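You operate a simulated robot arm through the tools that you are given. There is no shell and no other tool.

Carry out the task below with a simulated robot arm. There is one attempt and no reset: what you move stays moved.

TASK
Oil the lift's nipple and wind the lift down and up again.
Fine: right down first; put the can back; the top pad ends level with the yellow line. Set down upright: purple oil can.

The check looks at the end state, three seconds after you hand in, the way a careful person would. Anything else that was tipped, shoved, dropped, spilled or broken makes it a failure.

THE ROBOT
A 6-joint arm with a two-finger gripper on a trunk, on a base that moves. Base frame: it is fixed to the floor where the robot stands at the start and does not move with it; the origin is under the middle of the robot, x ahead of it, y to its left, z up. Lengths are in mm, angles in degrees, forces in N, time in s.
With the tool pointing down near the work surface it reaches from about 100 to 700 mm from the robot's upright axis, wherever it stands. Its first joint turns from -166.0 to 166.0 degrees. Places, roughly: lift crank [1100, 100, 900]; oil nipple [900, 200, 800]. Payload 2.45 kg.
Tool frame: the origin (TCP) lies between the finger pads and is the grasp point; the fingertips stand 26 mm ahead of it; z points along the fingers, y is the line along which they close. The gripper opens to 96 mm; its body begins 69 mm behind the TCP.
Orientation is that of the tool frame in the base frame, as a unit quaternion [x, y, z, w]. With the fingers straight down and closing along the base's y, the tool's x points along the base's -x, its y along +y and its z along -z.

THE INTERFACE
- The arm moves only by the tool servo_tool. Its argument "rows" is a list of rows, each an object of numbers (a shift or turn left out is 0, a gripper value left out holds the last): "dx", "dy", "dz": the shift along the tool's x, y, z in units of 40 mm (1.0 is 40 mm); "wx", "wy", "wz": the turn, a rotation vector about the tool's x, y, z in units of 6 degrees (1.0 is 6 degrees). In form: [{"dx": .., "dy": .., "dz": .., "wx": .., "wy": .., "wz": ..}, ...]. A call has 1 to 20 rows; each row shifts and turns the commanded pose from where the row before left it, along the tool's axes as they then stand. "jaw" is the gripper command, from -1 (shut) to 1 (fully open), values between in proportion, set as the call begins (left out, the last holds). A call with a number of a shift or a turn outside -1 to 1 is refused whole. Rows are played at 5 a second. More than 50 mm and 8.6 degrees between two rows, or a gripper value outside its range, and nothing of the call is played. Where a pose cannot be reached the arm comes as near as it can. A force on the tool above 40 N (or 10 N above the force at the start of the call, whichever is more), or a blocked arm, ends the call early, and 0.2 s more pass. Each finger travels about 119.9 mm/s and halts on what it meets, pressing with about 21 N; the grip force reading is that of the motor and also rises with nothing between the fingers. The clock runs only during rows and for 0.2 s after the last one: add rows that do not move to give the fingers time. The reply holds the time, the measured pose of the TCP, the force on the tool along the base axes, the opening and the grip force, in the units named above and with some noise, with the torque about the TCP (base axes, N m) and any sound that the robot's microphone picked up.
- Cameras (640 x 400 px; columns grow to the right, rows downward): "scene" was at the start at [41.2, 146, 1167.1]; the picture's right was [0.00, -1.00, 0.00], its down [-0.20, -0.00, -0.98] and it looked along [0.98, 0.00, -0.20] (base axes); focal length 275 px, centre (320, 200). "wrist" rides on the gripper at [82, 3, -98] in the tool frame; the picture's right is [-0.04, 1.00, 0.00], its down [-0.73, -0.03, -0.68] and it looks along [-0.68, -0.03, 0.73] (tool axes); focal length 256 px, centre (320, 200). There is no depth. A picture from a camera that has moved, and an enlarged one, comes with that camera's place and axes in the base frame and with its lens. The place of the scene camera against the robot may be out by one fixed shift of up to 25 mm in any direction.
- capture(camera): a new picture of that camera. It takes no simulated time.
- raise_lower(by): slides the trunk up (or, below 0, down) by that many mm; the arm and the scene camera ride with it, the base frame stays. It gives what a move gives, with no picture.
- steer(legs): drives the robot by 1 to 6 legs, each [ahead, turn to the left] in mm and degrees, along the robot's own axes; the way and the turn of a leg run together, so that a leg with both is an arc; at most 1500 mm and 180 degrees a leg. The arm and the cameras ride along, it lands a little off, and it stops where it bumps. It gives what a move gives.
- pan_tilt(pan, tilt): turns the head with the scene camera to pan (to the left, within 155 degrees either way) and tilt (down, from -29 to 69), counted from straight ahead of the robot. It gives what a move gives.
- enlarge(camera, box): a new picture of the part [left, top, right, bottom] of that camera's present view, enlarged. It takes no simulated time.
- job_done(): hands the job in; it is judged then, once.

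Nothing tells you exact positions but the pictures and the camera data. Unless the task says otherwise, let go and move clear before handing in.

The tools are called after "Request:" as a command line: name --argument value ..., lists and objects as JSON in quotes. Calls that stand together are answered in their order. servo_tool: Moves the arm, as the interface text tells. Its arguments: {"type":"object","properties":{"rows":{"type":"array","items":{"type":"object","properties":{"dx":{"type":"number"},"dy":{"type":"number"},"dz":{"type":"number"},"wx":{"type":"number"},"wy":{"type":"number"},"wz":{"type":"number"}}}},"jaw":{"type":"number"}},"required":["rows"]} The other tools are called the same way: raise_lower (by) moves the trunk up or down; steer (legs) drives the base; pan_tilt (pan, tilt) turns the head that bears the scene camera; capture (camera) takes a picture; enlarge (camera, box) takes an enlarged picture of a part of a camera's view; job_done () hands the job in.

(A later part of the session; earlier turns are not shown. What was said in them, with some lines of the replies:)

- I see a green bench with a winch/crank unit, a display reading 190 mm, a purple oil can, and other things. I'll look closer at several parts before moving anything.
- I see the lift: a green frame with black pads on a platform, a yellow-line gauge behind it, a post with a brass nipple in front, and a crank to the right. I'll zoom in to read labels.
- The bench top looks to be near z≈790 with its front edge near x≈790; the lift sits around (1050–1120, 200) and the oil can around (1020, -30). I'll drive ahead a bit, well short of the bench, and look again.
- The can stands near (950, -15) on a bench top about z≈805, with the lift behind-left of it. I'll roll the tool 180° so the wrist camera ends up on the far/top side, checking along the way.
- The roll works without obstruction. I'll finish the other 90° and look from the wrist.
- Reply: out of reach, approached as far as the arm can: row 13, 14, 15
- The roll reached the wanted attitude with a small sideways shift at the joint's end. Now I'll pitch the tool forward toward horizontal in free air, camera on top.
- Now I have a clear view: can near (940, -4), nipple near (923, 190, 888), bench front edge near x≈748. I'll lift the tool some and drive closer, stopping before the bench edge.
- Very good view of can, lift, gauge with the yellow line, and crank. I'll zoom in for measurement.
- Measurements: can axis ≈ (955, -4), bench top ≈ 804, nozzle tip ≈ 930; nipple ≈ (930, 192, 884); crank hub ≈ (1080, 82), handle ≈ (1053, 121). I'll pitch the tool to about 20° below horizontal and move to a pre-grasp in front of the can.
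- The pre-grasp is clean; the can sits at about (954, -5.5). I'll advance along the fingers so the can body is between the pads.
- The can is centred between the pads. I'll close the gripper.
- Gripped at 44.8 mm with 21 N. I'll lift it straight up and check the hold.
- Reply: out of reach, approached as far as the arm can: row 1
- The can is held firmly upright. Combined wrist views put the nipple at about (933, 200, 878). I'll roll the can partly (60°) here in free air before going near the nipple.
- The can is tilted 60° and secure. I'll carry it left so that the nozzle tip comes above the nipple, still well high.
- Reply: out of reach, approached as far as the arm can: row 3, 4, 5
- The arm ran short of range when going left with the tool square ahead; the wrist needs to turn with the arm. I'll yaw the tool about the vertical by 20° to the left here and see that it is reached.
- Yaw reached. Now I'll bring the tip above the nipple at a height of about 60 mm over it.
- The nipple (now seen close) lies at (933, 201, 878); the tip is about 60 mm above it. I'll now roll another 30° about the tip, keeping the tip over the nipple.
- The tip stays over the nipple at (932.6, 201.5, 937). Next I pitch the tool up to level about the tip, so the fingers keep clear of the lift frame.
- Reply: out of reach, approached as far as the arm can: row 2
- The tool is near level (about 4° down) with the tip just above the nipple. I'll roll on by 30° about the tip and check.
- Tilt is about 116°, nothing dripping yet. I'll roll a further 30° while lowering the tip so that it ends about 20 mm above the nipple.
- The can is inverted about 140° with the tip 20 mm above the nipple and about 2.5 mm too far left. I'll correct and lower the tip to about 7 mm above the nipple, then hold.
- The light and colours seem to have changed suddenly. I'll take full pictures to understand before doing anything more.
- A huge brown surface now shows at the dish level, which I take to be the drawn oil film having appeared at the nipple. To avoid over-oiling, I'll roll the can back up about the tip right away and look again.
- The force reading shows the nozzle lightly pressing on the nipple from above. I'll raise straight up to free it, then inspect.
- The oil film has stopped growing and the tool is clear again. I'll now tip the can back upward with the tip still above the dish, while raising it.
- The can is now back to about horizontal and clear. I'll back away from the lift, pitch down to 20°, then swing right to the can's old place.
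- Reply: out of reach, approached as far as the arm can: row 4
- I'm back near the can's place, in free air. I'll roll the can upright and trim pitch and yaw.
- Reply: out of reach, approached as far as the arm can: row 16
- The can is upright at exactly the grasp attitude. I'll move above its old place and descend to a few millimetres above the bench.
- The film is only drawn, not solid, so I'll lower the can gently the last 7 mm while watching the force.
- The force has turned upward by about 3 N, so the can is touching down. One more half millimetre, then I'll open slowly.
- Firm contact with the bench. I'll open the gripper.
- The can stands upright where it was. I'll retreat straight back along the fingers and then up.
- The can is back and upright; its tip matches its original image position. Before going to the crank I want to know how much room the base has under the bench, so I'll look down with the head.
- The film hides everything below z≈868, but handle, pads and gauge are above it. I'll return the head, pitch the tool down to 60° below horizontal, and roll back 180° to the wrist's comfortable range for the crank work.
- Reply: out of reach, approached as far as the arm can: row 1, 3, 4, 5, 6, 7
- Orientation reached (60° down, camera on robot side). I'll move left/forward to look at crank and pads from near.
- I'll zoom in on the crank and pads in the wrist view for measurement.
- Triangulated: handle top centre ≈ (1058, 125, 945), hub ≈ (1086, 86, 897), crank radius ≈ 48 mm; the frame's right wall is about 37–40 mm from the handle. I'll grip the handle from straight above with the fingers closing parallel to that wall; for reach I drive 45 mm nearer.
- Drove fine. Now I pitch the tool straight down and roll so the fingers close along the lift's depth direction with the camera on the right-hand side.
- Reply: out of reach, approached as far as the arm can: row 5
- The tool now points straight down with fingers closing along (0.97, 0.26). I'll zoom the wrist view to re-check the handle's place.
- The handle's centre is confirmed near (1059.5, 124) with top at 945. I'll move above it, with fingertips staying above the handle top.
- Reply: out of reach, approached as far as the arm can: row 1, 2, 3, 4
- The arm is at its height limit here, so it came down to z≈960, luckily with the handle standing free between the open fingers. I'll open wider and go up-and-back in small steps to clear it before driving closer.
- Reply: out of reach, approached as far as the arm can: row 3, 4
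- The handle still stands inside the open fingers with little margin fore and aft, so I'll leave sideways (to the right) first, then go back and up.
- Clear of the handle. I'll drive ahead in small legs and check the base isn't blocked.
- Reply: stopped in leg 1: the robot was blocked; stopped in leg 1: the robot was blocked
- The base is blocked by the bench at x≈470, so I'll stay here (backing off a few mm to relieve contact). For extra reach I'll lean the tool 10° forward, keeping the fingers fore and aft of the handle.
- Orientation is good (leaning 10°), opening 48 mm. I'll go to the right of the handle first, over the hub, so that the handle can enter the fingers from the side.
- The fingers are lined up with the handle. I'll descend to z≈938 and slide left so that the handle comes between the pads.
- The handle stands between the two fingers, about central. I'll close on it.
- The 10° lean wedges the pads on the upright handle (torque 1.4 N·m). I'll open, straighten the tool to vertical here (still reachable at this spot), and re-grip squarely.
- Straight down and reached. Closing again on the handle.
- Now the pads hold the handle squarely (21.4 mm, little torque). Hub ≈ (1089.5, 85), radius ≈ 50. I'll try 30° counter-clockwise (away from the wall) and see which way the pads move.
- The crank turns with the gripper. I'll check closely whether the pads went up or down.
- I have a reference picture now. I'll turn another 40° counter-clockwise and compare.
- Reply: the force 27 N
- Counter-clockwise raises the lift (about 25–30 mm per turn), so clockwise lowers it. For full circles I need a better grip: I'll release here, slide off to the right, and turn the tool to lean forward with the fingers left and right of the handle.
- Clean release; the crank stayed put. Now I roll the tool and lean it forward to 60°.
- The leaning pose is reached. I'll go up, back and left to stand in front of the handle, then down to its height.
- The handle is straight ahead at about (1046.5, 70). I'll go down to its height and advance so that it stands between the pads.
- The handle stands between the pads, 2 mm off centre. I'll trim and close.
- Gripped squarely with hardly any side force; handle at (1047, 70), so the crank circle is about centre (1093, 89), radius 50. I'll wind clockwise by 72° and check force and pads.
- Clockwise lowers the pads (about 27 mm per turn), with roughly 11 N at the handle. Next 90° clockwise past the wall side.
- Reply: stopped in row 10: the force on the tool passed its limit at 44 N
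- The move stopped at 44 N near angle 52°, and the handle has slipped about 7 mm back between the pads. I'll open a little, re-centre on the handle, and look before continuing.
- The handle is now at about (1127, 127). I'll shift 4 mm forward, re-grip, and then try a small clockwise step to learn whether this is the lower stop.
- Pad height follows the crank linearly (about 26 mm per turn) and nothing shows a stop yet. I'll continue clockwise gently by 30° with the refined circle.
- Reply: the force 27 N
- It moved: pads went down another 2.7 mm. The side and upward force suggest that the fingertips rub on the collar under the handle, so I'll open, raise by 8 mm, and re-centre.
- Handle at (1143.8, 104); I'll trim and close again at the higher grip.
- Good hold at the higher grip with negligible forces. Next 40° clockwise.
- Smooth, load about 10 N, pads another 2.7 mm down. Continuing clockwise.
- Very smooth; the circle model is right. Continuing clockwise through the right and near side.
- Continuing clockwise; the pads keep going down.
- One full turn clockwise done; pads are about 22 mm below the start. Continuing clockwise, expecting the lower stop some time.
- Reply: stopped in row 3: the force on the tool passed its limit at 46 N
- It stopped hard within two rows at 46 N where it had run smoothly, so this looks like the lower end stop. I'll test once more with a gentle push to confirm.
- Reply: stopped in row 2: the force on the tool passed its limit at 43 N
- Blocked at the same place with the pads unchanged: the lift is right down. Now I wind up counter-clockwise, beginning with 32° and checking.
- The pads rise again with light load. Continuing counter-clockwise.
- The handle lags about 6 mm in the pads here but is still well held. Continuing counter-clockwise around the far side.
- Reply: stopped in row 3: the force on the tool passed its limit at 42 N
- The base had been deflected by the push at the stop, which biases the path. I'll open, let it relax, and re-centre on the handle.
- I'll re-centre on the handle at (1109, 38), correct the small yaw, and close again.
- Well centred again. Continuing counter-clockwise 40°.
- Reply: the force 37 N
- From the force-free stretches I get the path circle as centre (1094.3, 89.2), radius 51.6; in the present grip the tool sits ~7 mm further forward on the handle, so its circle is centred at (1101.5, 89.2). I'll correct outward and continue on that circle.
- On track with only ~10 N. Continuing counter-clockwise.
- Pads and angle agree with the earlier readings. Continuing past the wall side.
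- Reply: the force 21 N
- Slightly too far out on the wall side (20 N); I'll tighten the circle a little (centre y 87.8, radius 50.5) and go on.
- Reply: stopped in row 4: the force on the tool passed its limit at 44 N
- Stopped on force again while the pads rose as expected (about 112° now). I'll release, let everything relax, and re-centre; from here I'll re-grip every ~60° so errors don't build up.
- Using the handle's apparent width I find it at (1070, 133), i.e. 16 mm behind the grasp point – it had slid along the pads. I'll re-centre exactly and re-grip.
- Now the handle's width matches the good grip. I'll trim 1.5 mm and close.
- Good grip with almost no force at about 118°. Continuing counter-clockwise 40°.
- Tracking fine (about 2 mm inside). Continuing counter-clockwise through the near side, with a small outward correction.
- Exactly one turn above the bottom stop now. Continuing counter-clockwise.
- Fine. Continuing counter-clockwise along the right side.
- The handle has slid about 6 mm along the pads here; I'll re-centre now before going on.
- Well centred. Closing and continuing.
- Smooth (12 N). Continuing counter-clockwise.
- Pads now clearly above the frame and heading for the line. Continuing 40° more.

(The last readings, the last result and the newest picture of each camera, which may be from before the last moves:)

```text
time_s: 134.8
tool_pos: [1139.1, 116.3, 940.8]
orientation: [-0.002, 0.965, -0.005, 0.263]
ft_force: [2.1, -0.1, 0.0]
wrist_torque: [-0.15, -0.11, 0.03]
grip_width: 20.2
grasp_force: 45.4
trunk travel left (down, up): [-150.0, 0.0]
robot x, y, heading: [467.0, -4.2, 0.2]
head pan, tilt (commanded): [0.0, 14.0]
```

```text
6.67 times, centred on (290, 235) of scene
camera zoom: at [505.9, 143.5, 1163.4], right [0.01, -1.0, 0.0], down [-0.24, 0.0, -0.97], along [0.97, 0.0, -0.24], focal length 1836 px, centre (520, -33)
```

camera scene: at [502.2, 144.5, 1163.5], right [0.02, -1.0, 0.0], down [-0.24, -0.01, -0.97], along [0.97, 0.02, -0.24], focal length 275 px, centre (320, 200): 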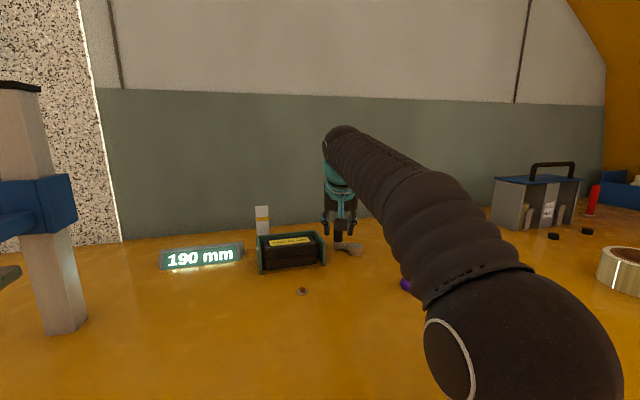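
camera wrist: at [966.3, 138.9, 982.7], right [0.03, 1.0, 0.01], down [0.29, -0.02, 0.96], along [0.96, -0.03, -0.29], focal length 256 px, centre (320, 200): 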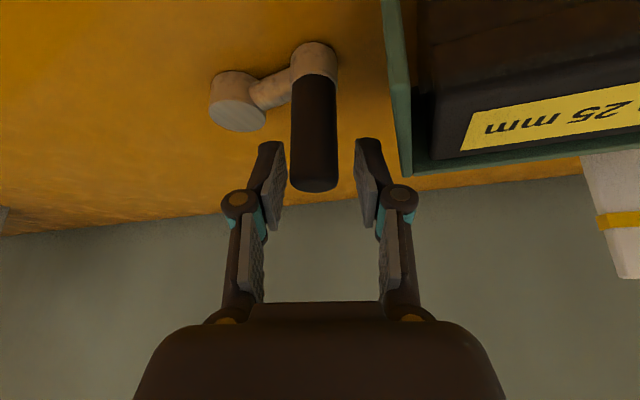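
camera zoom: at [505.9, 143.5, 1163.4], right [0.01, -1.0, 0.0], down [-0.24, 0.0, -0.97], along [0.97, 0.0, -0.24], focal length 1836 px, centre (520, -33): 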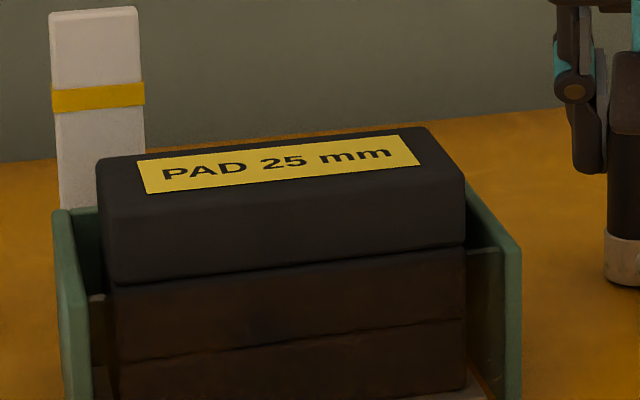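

The pad top is near the line now (angle ~35°, ~1.55 turns above the bottom). I'll release the handle, back off, and take a level look with the wrist camera to measure precisely.

Request:
servo_tool --rows '[{}, {}, {"dz": -0.5}, {"dz": -0.7}, {"dz": -0.7}]' --jaw -0.1

Request:
servo_tool --rows '[{"dx": 0.725, "dy": -0.0375, "dz": -0.4825}, {"dx": 0.725, "dy": -0.0375, "dz": -0.4825}, {"dx": 0.725, "dy": -0.0375, "dz": -0.4825}, {"dx": 0.725, "dy": -0.0375, "dz": -0.4825}, {"dx": 0.34, "dz": 0.58}, {"dx": 0.34, "dz": 0.58}, {"dx": 0.3, "dz": 0.51}, {}]'

Request:
capture --camera "wrist"

Request:
enlarge --camera "scene" --box '[230, 190, 370, 290]'

```text
time_s: 136.0
tool_pos: [1100.4, 113.7, 1006.6]
orientation: [-0.002, 0.965, -0.005, 0.264]
ft_force: [0.1, -0.1, -0.2]
wrist_torque: [0.0, 0.04, 0.0]
grip_width: 43.3
grasp_force: 0.0
trunk travel left (down, up): [-150.0, 0.0]
robot x, y, heading: [462.1, -2.6, 0.3]
head pan, tilt (commanded): [0.0, 14.0]
```

```text
time_s: 137.8
tool_pos: [963.6, 106.0, 936.2]
orientation: [-0.002, 0.964, -0.007, 0.264]
ft_force: [-0.2, 0.5, 0.2]
wrist_torque: [0.0, 0.01, -0.01]
grip_width: 43.1
grasp_force: 0.0
trunk travel left (down, up): [-150.0, 0.0]
robot x, y, heading: [467.3, -0.4, 0.1]
head pan, tilt (commanded): [0.0, 14.0]
```

```text
taken
camera wrist: at [843.4, 111.2, 979.9], right [0.03, 1.0, 0.01], down [0.29, -0.02, 0.96], along [0.96, -0.03, -0.29], focal length 256 px, centre (320, 200)
```

wrist: 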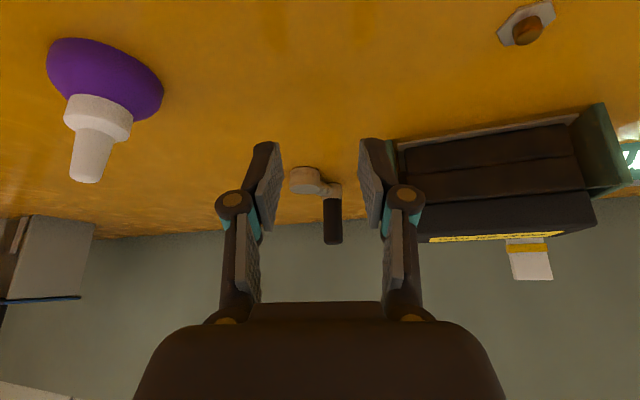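

```text
4.00 times, centred on (300, 240) of scene
camera zoom: at [505.9, 143.4, 1163.5], right [0.0, -1.0, 0.0], down [-0.24, 0.0, -0.97], along [0.97, 0.0, -0.24], focal length 1102 px, centre (400, 40)
```

zoom: 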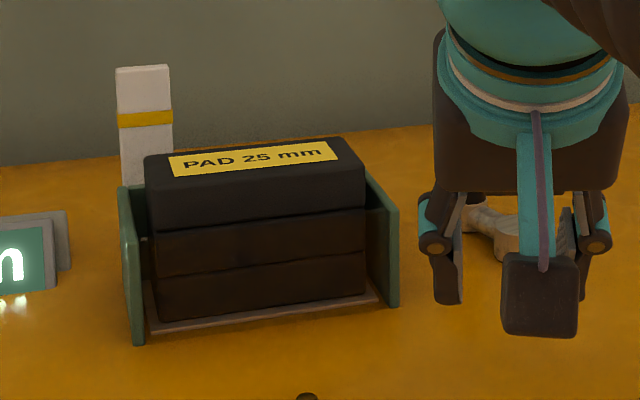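

Now I have a clear, nearly level view of pads, label and yellow line. Zooming.

Request:
enlarge --camera "wrist" --box '[420, 170, 620, 295]'

```text
3.20 times, centred on (520, 232) of wrist
camera zoom: at [843.4, 111.2, 979.9], right [0.03, 1.0, 0.01], down [0.29, -0.02, 0.96], along [0.96, -0.03, -0.29], focal length 819 px, centre (-320, 96)
```

zoom: 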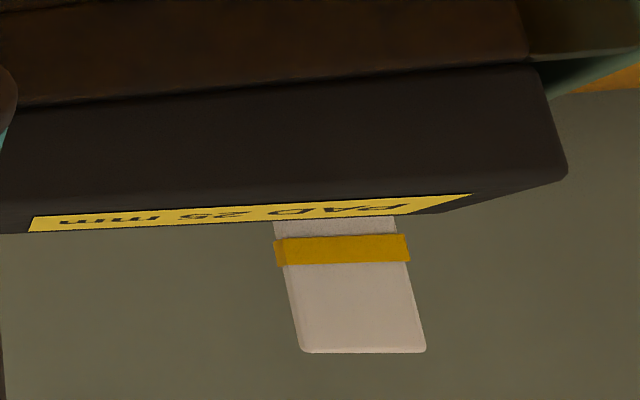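

From this view: line spans z≈952.8–960.7 (centre 956.8) and the pad top is near 953, so about 4 mm is missing. I'll lower the camera to the line's height to make the measurement free of parallax.

Request:
servo_tool --rows '[{"dx": 0.215, "dz": 0.366}, {}]'

Request:
enlarge --camera "wrist" --box '[420, 190, 620, 315]'

```text
time_s: 138.4
tool_pos: [961.5, 107.7, 920.1]
orientation: [-0.001, 0.965, -0.007, 0.264]
ft_force: [0.6, 0.6, 0.0]
wrist_torque: [-0.02, 0.01, 0.01]
grip_width: 43.1
grasp_force: 0.1
trunk travel left (down, up): [-150.0, 0.0]
robot x, y, heading: [462.7, 1.7, 0.2]
head pan, tilt (commanded): [0.0, 14.0]
```

```text
3.20 times, centred on (520, 252) of wrist
camera zoom: at [843.0, 111.8, 962.7], right [0.03, 1.0, 0.01], down [0.29, -0.02, 0.96], along [0.96, -0.03, -0.29], focal length 819 px, centre (-320, 32)
```

zoom: 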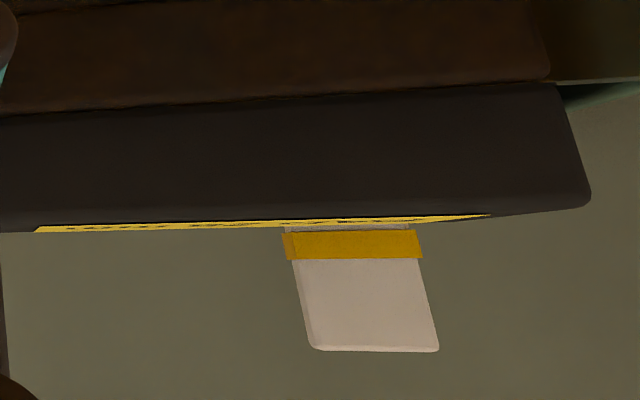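

The pad top is at 952.9, just at the line's lower edge; centre is 956.8, so about 3.9 mm ≈ 50° more counter-clockwise. I'll return to the handle.

Request:
servo_tool --rows '[{"dx": -0.5475, "dz": -0.925}, {"dx": -0.5475, "dz": -0.925}, {"dx": -0.731, "dy": 0.06, "dz": 0.4325}, {"dx": -0.731, "dy": 0.06, "dz": 0.4325}, {"dx": -0.731, "dy": 0.06, "dz": 0.4325}, {"dx": -0.731, "dy": 0.06, "dz": 0.4325}, {}]'

Request:
capture --camera "wrist"

```text
time_s: 140.0
tool_pos: [1098.3, 118.4, 1005.4]
orientation: [-0.001, 0.964, -0.007, 0.264]
ft_force: [-0.6, -0.2, 0.1]
wrist_torque: [-0.01, 0.03, 0.0]
grip_width: 43.3
grasp_force: 0.0
trunk travel left (down, up): [-150.0, 0.0]
robot x, y, heading: [464.2, -4.8, 0.4]
head pan, tilt (commanded): [0.0, 14.0]
```

```text
taken
camera wrist: at [978.9, 122.6, 1048.3], right [0.03, 1.0, 0.01], down [0.29, -0.02, 0.96], along [0.96, -0.03, -0.29], focal length 256 px, centre (320, 200)
```

wrist: 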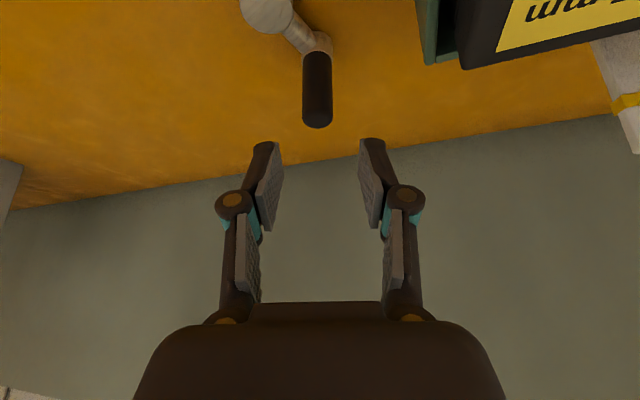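

The handle is straight in line. Approaching along the fingers.

Request:
servo_tool --rows '[{"dx": 0.054, "dy": -0.0425, "dz": 0.593}, {"dz": 0.625}, {"dz": 0.625}, {}]'

Request:
enlarge --camera "wrist" --box '[200, 20, 420, 220]'

```text
time_s: 141.0
tool_pos: [1134.0, 115.5, 940.4]
orientation: [-0.001, 0.965, -0.006, 0.264]
ft_force: [1.0, 0.5, -0.8]
wrist_torque: [0.07, 0.01, 0.0]
grip_width: 43.2
grasp_force: 0.2
trunk travel left (down, up): [-150.0, 0.0]
robot x, y, heading: [467.9, -4.2, 0.3]
head pan, tilt (commanded): [0.0, 14.0]
```

```text
2.00 times, centred on (310, 120) of wrist
camera zoom: at [1014.4, 120.4, 982.8], right [0.03, 1.0, 0.01], down [0.29, -0.02, 0.96], along [0.96, -0.03, -0.29], focal length 512 px, centre (340, 360)
```

zoom: 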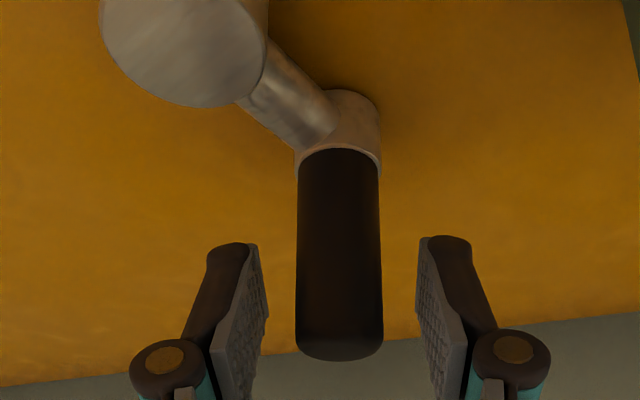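

Aligned. Closing and turning the last part counter-clockwise in small steps.

Request:
servo_tool --rows '[{}, {}, {}, {}]' --jaw -1

Request:
servo_tool --rows '[{"dx": 0.0975, "dy": 0.139, "dz": -0.0563}, {"dx": 0.1133, "dy": 0.122, "dz": -0.0654}, {"dx": 0.1269, "dy": 0.1026, "dz": -0.0733}]'

Request:
enlarge --camera "scene" --box '[250, 205, 330, 265]'

Request:
enlarge --camera "wrist" --box '[200, 20, 420, 220]'

```text
time_s: 142.0
tool_pos: [1133.2, 116.4, 939.3]
orientation: [-0.001, 0.964, -0.006, 0.265]
ft_force: [0.7, 0.7, -0.3]
wrist_torque: [-0.14, -0.2, 0.0]
grip_width: 21.1
grasp_force: 44.4
trunk travel left (down, up): [-150.0, 0.0]
robot x, y, heading: [465.0, 0.2, 0.3]
head pan, tilt (commanded): [0.0, 14.0]
```

```text
time_s: 142.8
tool_pos: [1118.1, 129.4, 939.3]
orientation: [-0.001, 0.965, -0.006, 0.263]
ft_force: [8.7, -0.5, -1.1]
wrist_torque: [0.02, -0.42, 0.29]
grip_width: 21.1
grasp_force: 45.0
trunk travel left (down, up): [-150.0, 0.0]
robot x, y, heading: [464.9, -3.9, 0.3]
head pan, tilt (commanded): [0.0, 14.0]
```

```text
6.67 times, centred on (290, 235) of scene
camera zoom: at [506.5, 143.5, 1163.4], right [0.0, -1.0, 0.0], down [-0.24, 0.0, -0.97], along [0.97, 0.0, -0.24], focal length 1836 px, centre (520, -33)
```

zoom: 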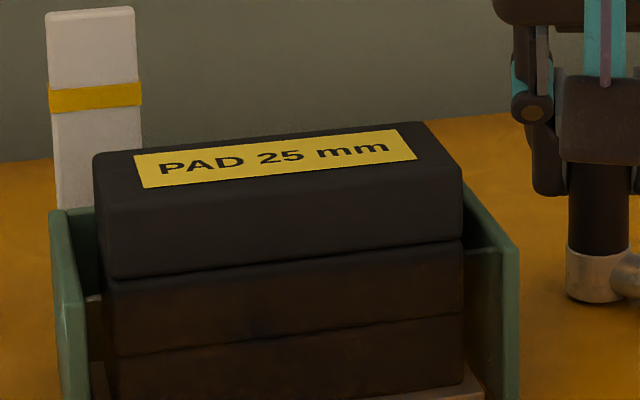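

```text
2.00 times, centred on (310, 120) of wrist
camera zoom: at [999.6, 134.2, 983.0], right [0.03, 1.0, 0.01], down [0.29, -0.02, 0.96], along [0.96, -0.03, -0.29], focal length 512 px, centre (340, 360)
```

zoom: 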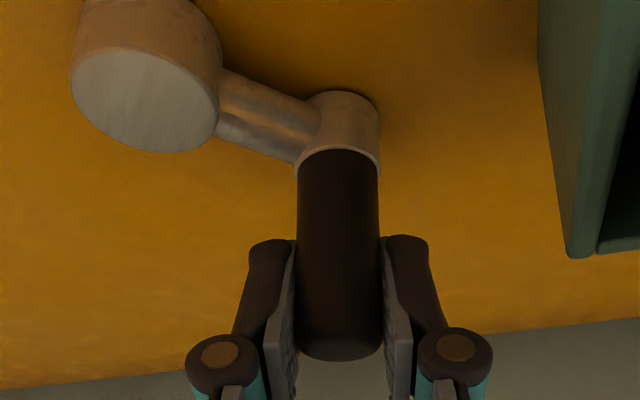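

Good: pads 1.9 mm higher. Three more steps.

Request:
servo_tool --rows '[{"dx": 0.1355, "dy": 0.0867, "dz": -0.0782}, {"dx": 0.1447, "dy": 0.0641, "dz": -0.0835}, {"dx": 0.151, "dy": 0.0403, "dz": -0.0872}, {}]'

Request:
enlarge --camera "scene" --box '[250, 205, 330, 265]'

Request:
capture --camera "wrist"

Request:
enlarge --camera "wrist" --box '[200, 20, 420, 220]'

```text
time_s: 143.8
tool_pos: [1098.9, 136.7, 940.2]
orientation: [-0.002, 0.964, -0.006, 0.265]
ft_force: [8.5, -3.3, 2.9]
wrist_torque: [0.1, -0.43, 0.37]
grip_width: 20.8
grasp_force: 44.7
trunk travel left (down, up): [-150.0, 0.0]
robot x, y, heading: [465.0, 0.1, 0.4]
head pan, tilt (commanded): [0.0, 14.0]
```

```text
6.67 times, centred on (290, 235) of scene
camera zoom: at [506.5, 143.2, 1163.5], right [0.0, -1.0, 0.0], down [-0.24, 0.0, -0.97], along [0.97, 0.0, -0.24], focal length 1836 px, centre (520, -33)
```

zoom: 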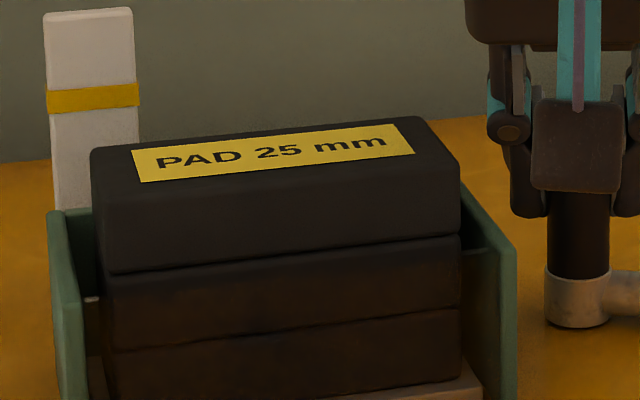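

```text
taken
camera wrist: at [979.6, 141.5, 982.7], right [0.04, 1.0, 0.01], down [0.29, -0.02, 0.96], along [0.96, -0.03, -0.29], focal length 256 px, centre (320, 200)
```

wrist: 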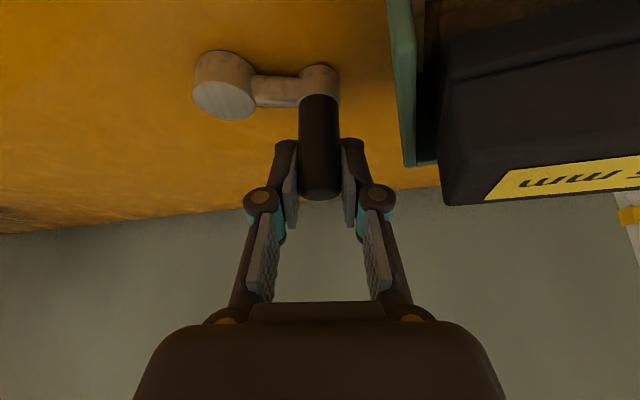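

```text
2.00 times, centred on (310, 120) of wrist
camera zoom: at [979.6, 141.5, 982.7], right [0.04, 1.0, 0.01], down [0.29, -0.02, 0.96], along [0.96, -0.03, -0.29], focal length 512 px, centre (340, 360)
```

zoom: 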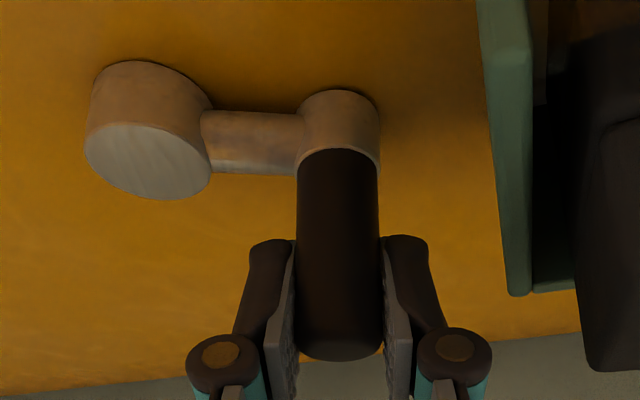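

By angle (49.8°) and picture (+3.8 mm) the pad top should now be at the line's centre. I'll release gently, back off, and check with the level view.

Request:
servo_tool --rows '[{}, {}, {"dz": -0.4}, {"dz": -0.7}, {"dz": -0.8}]' --jaw -0.2

Request:
servo_tool --rows '[{"dx": 0.695, "dy": -0.258, "dz": -0.41}, {"dx": 0.695, "dy": -0.258, "dz": -0.41}, {"dx": 0.695, "dy": -0.258, "dz": -0.41}, {"dx": 0.52, "dz": 0.88}, {"dx": 0.52, "dz": 0.88}, {}]'

Request:
enlarge --camera "wrist" --box '[420, 190, 620, 315]'

Request:
capture --camera "wrist"

```text
time_s: 145.0
tool_pos: [1060.0, 139.2, 1002.8]
orientation: [-0.002, 0.965, -0.006, 0.263]
ft_force: [0.5, 0.1, 0.2]
wrist_torque: [-0.04, -0.02, 0.0]
grip_width: 38.3
grasp_force: 0.1
trunk travel left (down, up): [-150.0, 0.0]
robot x, y, heading: [460.5, -2.4, 0.1]
head pan, tilt (commanded): [0.0, 14.0]
```

```text
time_s: 146.4
tool_pos: [961.1, 106.6, 925.3]
orientation: [-0.002, 0.965, -0.006, 0.264]
ft_force: [0.2, -0.6, 0.8]
wrist_torque: [-0.01, -0.01, 0.0]
grip_width: 38.7
grasp_force: 0.0
trunk travel left (down, up): [-150.0, 0.0]
robot x, y, heading: [464.9, 0.9, 0.2]
head pan, tilt (commanded): [0.0, 14.0]
```

```text
3.20 times, centred on (520, 252) of wrist
camera zoom: at [841.6, 111.4, 968.5], right [0.03, 1.0, 0.01], down [0.29, -0.02, 0.96], along [0.96, -0.03, -0.29], focal length 819 px, centre (-320, 32)
```

zoom: 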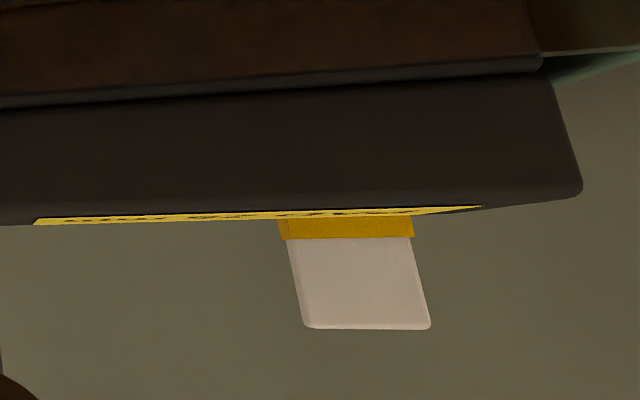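

```text
taken
camera wrist: at [841.6, 111.4, 968.5], right [0.03, 1.0, 0.01], down [0.29, -0.02, 0.96], along [0.96, -0.03, -0.29], focal length 256 px, centre (320, 200)
```

wrist: 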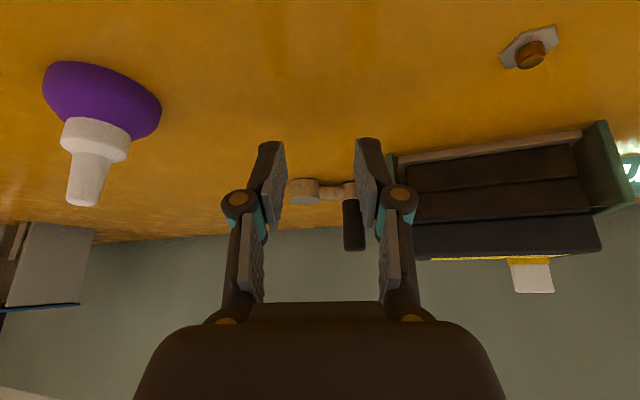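

The silhouette of the pad top falls within the yellow band. One last check with the camera lowered to the band's own height, to remove parallax.

Request:
servo_tool --rows '[{"dx": 0.12, "dz": 0.204}, {}]'

Request:
enlarge --camera "wrist" --box '[480, 230, 580, 300]'

Request:
enlarge --camera "wrist" --box '[420, 190, 620, 315]'

```text
time_s: 147.0
tool_pos: [961.9, 106.2, 914.6]
orientation: [-0.001, 0.964, -0.006, 0.264]
ft_force: [0.4, 0.0, 0.4]
wrist_torque: [0.02, -0.04, 0.0]
grip_width: 38.3
grasp_force: 0.0
trunk travel left (down, up): [-150.0, 0.0]
robot x, y, heading: [466.3, -5.8, 0.4]
head pan, tilt (commanded): [0.0, 14.0]
```

```text
5.71 times, centred on (530, 265) of wrist
camera zoom: at [843.3, 110.9, 958.7], right [0.03, 1.0, 0.01], down [0.29, -0.02, 0.96], along [0.96, -0.03, -0.29], focal length 1463 px, centre (-880, -171)
```

zoom: 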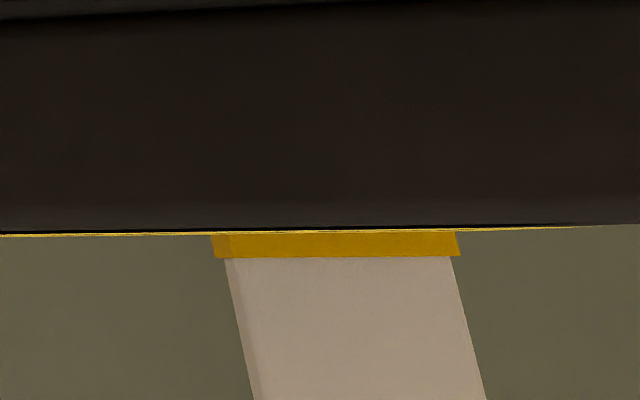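

```text
3.20 times, centred on (520, 252) of wrist
camera zoom: at [843.3, 110.9, 958.7], right [0.03, 1.0, 0.01], down [0.29, -0.02, 0.96], along [0.96, -0.03, -0.29], focal length 819 px, centre (-320, 32)
```

zoom: 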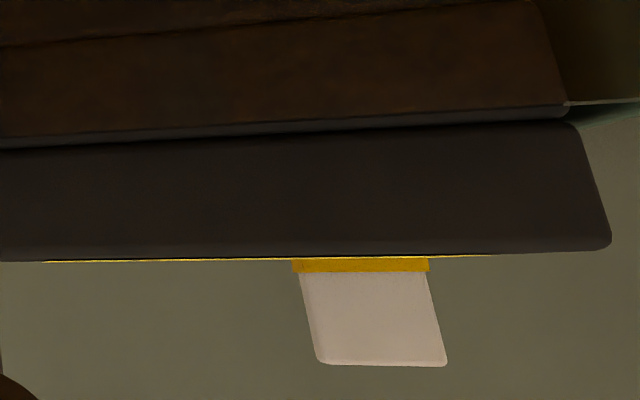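

The pad top sits at the middle of the yellow band (about half of the 8 mm band shows above it). Now I move the arm up and clear.

Request:
servo_tool --rows '[{"dx": -0.573, "dz": -0.9675}, {"dx": -0.573, "dz": -0.9675}, {"dx": 0.806, "dz": -0.475}, {"dx": 0.806, "dz": -0.475}, {"dx": 0.806, "dz": -0.475}, {"dx": 0.806, "dz": -0.475}, {}]'

Request:
capture --camera "scene"

Request:
capture --camera "wrist"

Request:
enlarge --camera "scene" --box '[250, 205, 330, 265]'

```text
time_s: 148.6
tool_pos: [811.6, 106.7, 1004.8]
orientation: [-0.002, 0.964, -0.006, 0.265]
ft_force: [0.2, 0.3, 0.3]
wrist_torque: [0.0, 0.0, 0.0]
grip_width: 38.9
grasp_force: 0.1
trunk travel left (down, up): [-150.0, 0.0]
robot x, y, heading: [468.3, -5.2, 0.4]
head pan, tilt (commanded): [0.0, 14.0]
```

```text
taken
camera scene: at [506.0, 143.4, 1163.5], right [0.0, -1.0, 0.0], down [-0.24, 0.0, -0.97], along [0.97, 0.0, -0.24], focal length 275 px, centre (320, 200)
```

scene: 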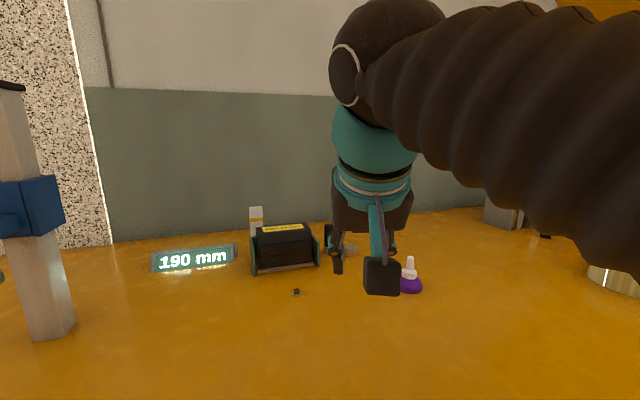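

```text
taken
camera wrist: at [692.6, 112.1, 1047.4], right [0.03, 1.0, 0.01], down [0.29, -0.02, 0.96], along [0.96, -0.03, -0.29], focal length 256 px, centre (320, 200)
```

wrist: 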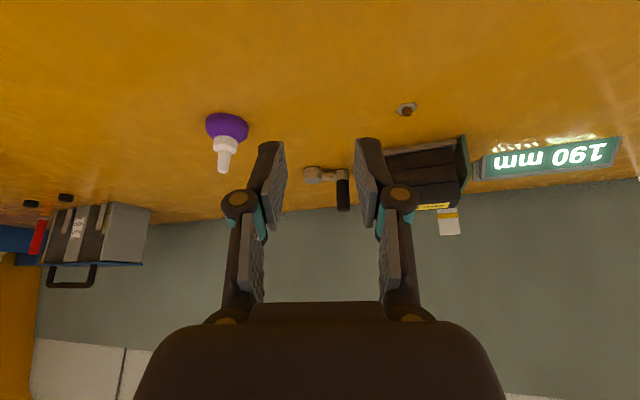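

```text
6.67 times, centred on (290, 235) of scene
camera zoom: at [506.0, 143.4, 1163.5], right [0.0, -1.0, 0.0], down [-0.24, 0.0, -0.97], along [0.97, 0.0, -0.24], focal length 1836 px, centre (520, -33)
```

zoom: 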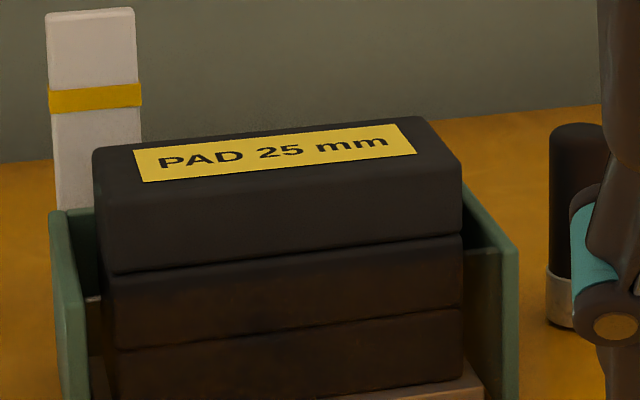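

Everything holds: pads unchanged after release, can upright. I'll drive the base back a bit so that nothing touches the bench, then take a last look.

Request:
steer --legs '[[-180, 0]]'

Request:
capture --camera "scene"

Request:
enlarge --camera "scene" --box '[230, 180, 420, 300]'

```text
time_s: 150.1
tool_pos: [636.1, 106.3, 1002.9]
orientation: [-0.001, 0.964, -0.006, 0.265]
ft_force: [0.5, 0.1, 0.0]
wrist_torque: [-0.02, -0.01, -0.01]
grip_width: 38.3
grasp_force: 0.1
trunk travel left (down, up): [-150.0, 0.0]
robot x, y, heading: [287.9, -2.8, 0.2]
head pan, tilt (commanded): [0.0, 14.0]
```

```text
taken
camera scene: at [330.4, 142.5, 1163.5], right [0.0, -1.0, 0.0], down [-0.24, 0.0, -0.97], along [0.97, 0.0, -0.24], focal length 275 px, centre (320, 200)
```

scene: 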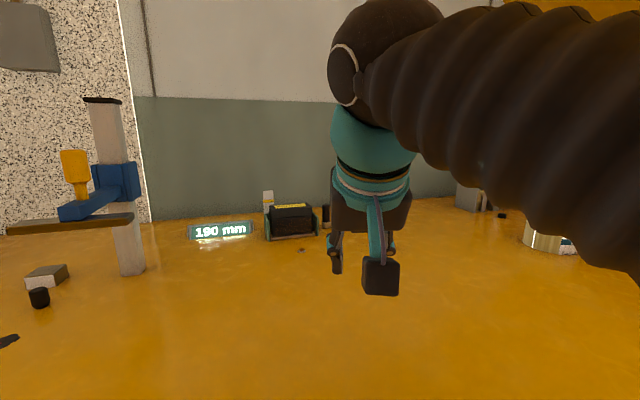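

```text
3.33 times, centred on (325, 240) of scene
camera zoom: at [330.4, 142.5, 1163.5], right [0.0, -1.0, 0.0], down [-0.24, 0.0, -0.97], along [0.97, 0.0, -0.24], focal length 918 px, centre (303, 67)
```

zoom: 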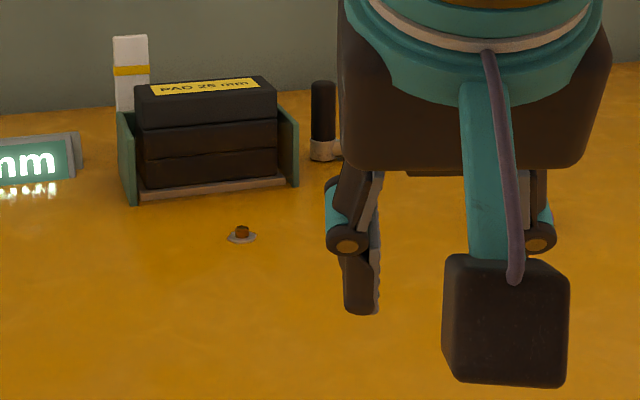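

The lift is fine. One quick look at the can with the wrist camera.

Request:
capture --camera "wrist"

Request:
enlarge --camera "wrist" --box '[180, 110, 480, 250]'

```text
taken
camera wrist: at [516.9, 111.4, 1047.5], right [0.04, 1.0, 0.01], down [0.29, -0.02, 0.96], along [0.96, -0.03, -0.29], focal length 256 px, centre (320, 200)
```

wrist: 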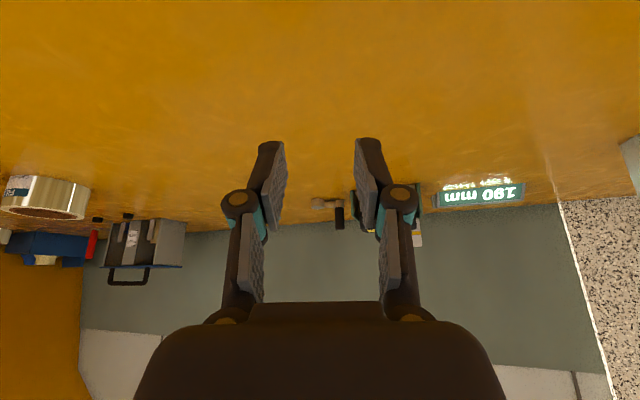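

```text
2.13 times, centred on (330, 180) of wrist
camera zoom: at [516.9, 111.4, 1047.5], right [0.04, 1.0, 0.01], down [0.29, -0.02, 0.96], along [0.96, -0.03, -0.29], focal length 546 px, centre (299, 243)
```

zoom: 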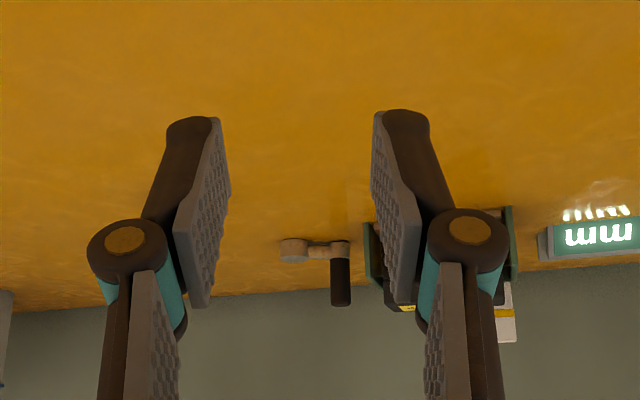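

The can is hidden behind a finger; I'll shift the arm left to see it once more.

Request:
servo_tool --rows '[{"dy": 0.9}, {"dy": 0.9}, {"dy": 0.9}, {}]'

Request:
capture --camera "scene"

Request:
capture --camera "wrist"

```text
time_s: 151.1
tool_pos: [636.0, 215.5, 1003.6]
orientation: [-0.001, 0.965, -0.006, 0.262]
ft_force: [-0.9, 0.4, 0.6]
wrist_torque: [-0.02, -0.01, 0.01]
grip_width: 38.4
grasp_force: 0.0
trunk travel left (down, up): [-150.0, 0.0]
robot x, y, heading: [288.0, -0.4, -0.4]
head pan, tilt (commanded): [0.0, 14.0]
```

```text
taken
camera scene: at [330.4, 142.5, 1163.5], right [0.0, -1.0, 0.0], down [-0.24, 0.0, -0.97], along [0.97, 0.0, -0.24], focal length 275 px, centre (320, 200)
```

scene: 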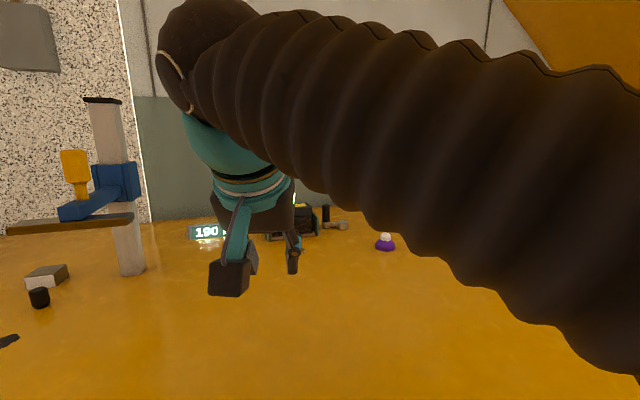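

```text
taken
camera wrist: at [517.1, 220.2, 1046.6], right [0.04, 1.0, 0.01], down [0.29, -0.02, 0.96], along [0.96, -0.03, -0.29], focal length 256 px, centre (320, 200)
```

wrist: 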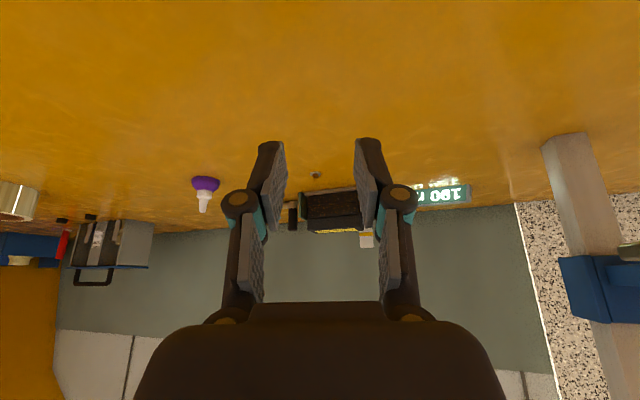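

The purple can stands upright in its old place. The nipple was oiled, the lift was wound right down to its stop and back up with the top pad level with the yellow line, and the arm is clear, so I hand in.

Request:
job_done

```text
The job is handed in.
```

I oiled the nipple, wound the lift down to its lower stop, then up until the top pad was level with the yellow line. I handed it in with the arm clear, before seeing any result of the check.

- **Oiling:** I held the inverted can with its tip a few millimetres above the nipple for about a second. As I tipped the can back, the nozzle touched the nipple with about 8 N, and I lifted it off.
- **Oil film:** When the oil flowed, the pictures filled with a huge brown surface at the height of the nipple's dish. It grew at first and then stopped. I took it to be an oversized drawing of the oil film, because I moved through it without any contact. It hid everything below that height for the rest of the job, so I can't rule out that some oil ran over the dish.
- **Lift down:** The crank came up against a hard stop twice in the same place, and the pads did not move further.
- **Lift up:** From the camera at the line's height, the pad top sat at the middle of the yellow band, within about half a millimetre. It stayed there after I let go.
- **Can:** It is back upright in its original spot.
- **Bench contact:** The robot's base ran against the bench twice when I tried to get closer to the crank, so I backed it off. I saw nothing on the bench shift, but I could not see below the film.
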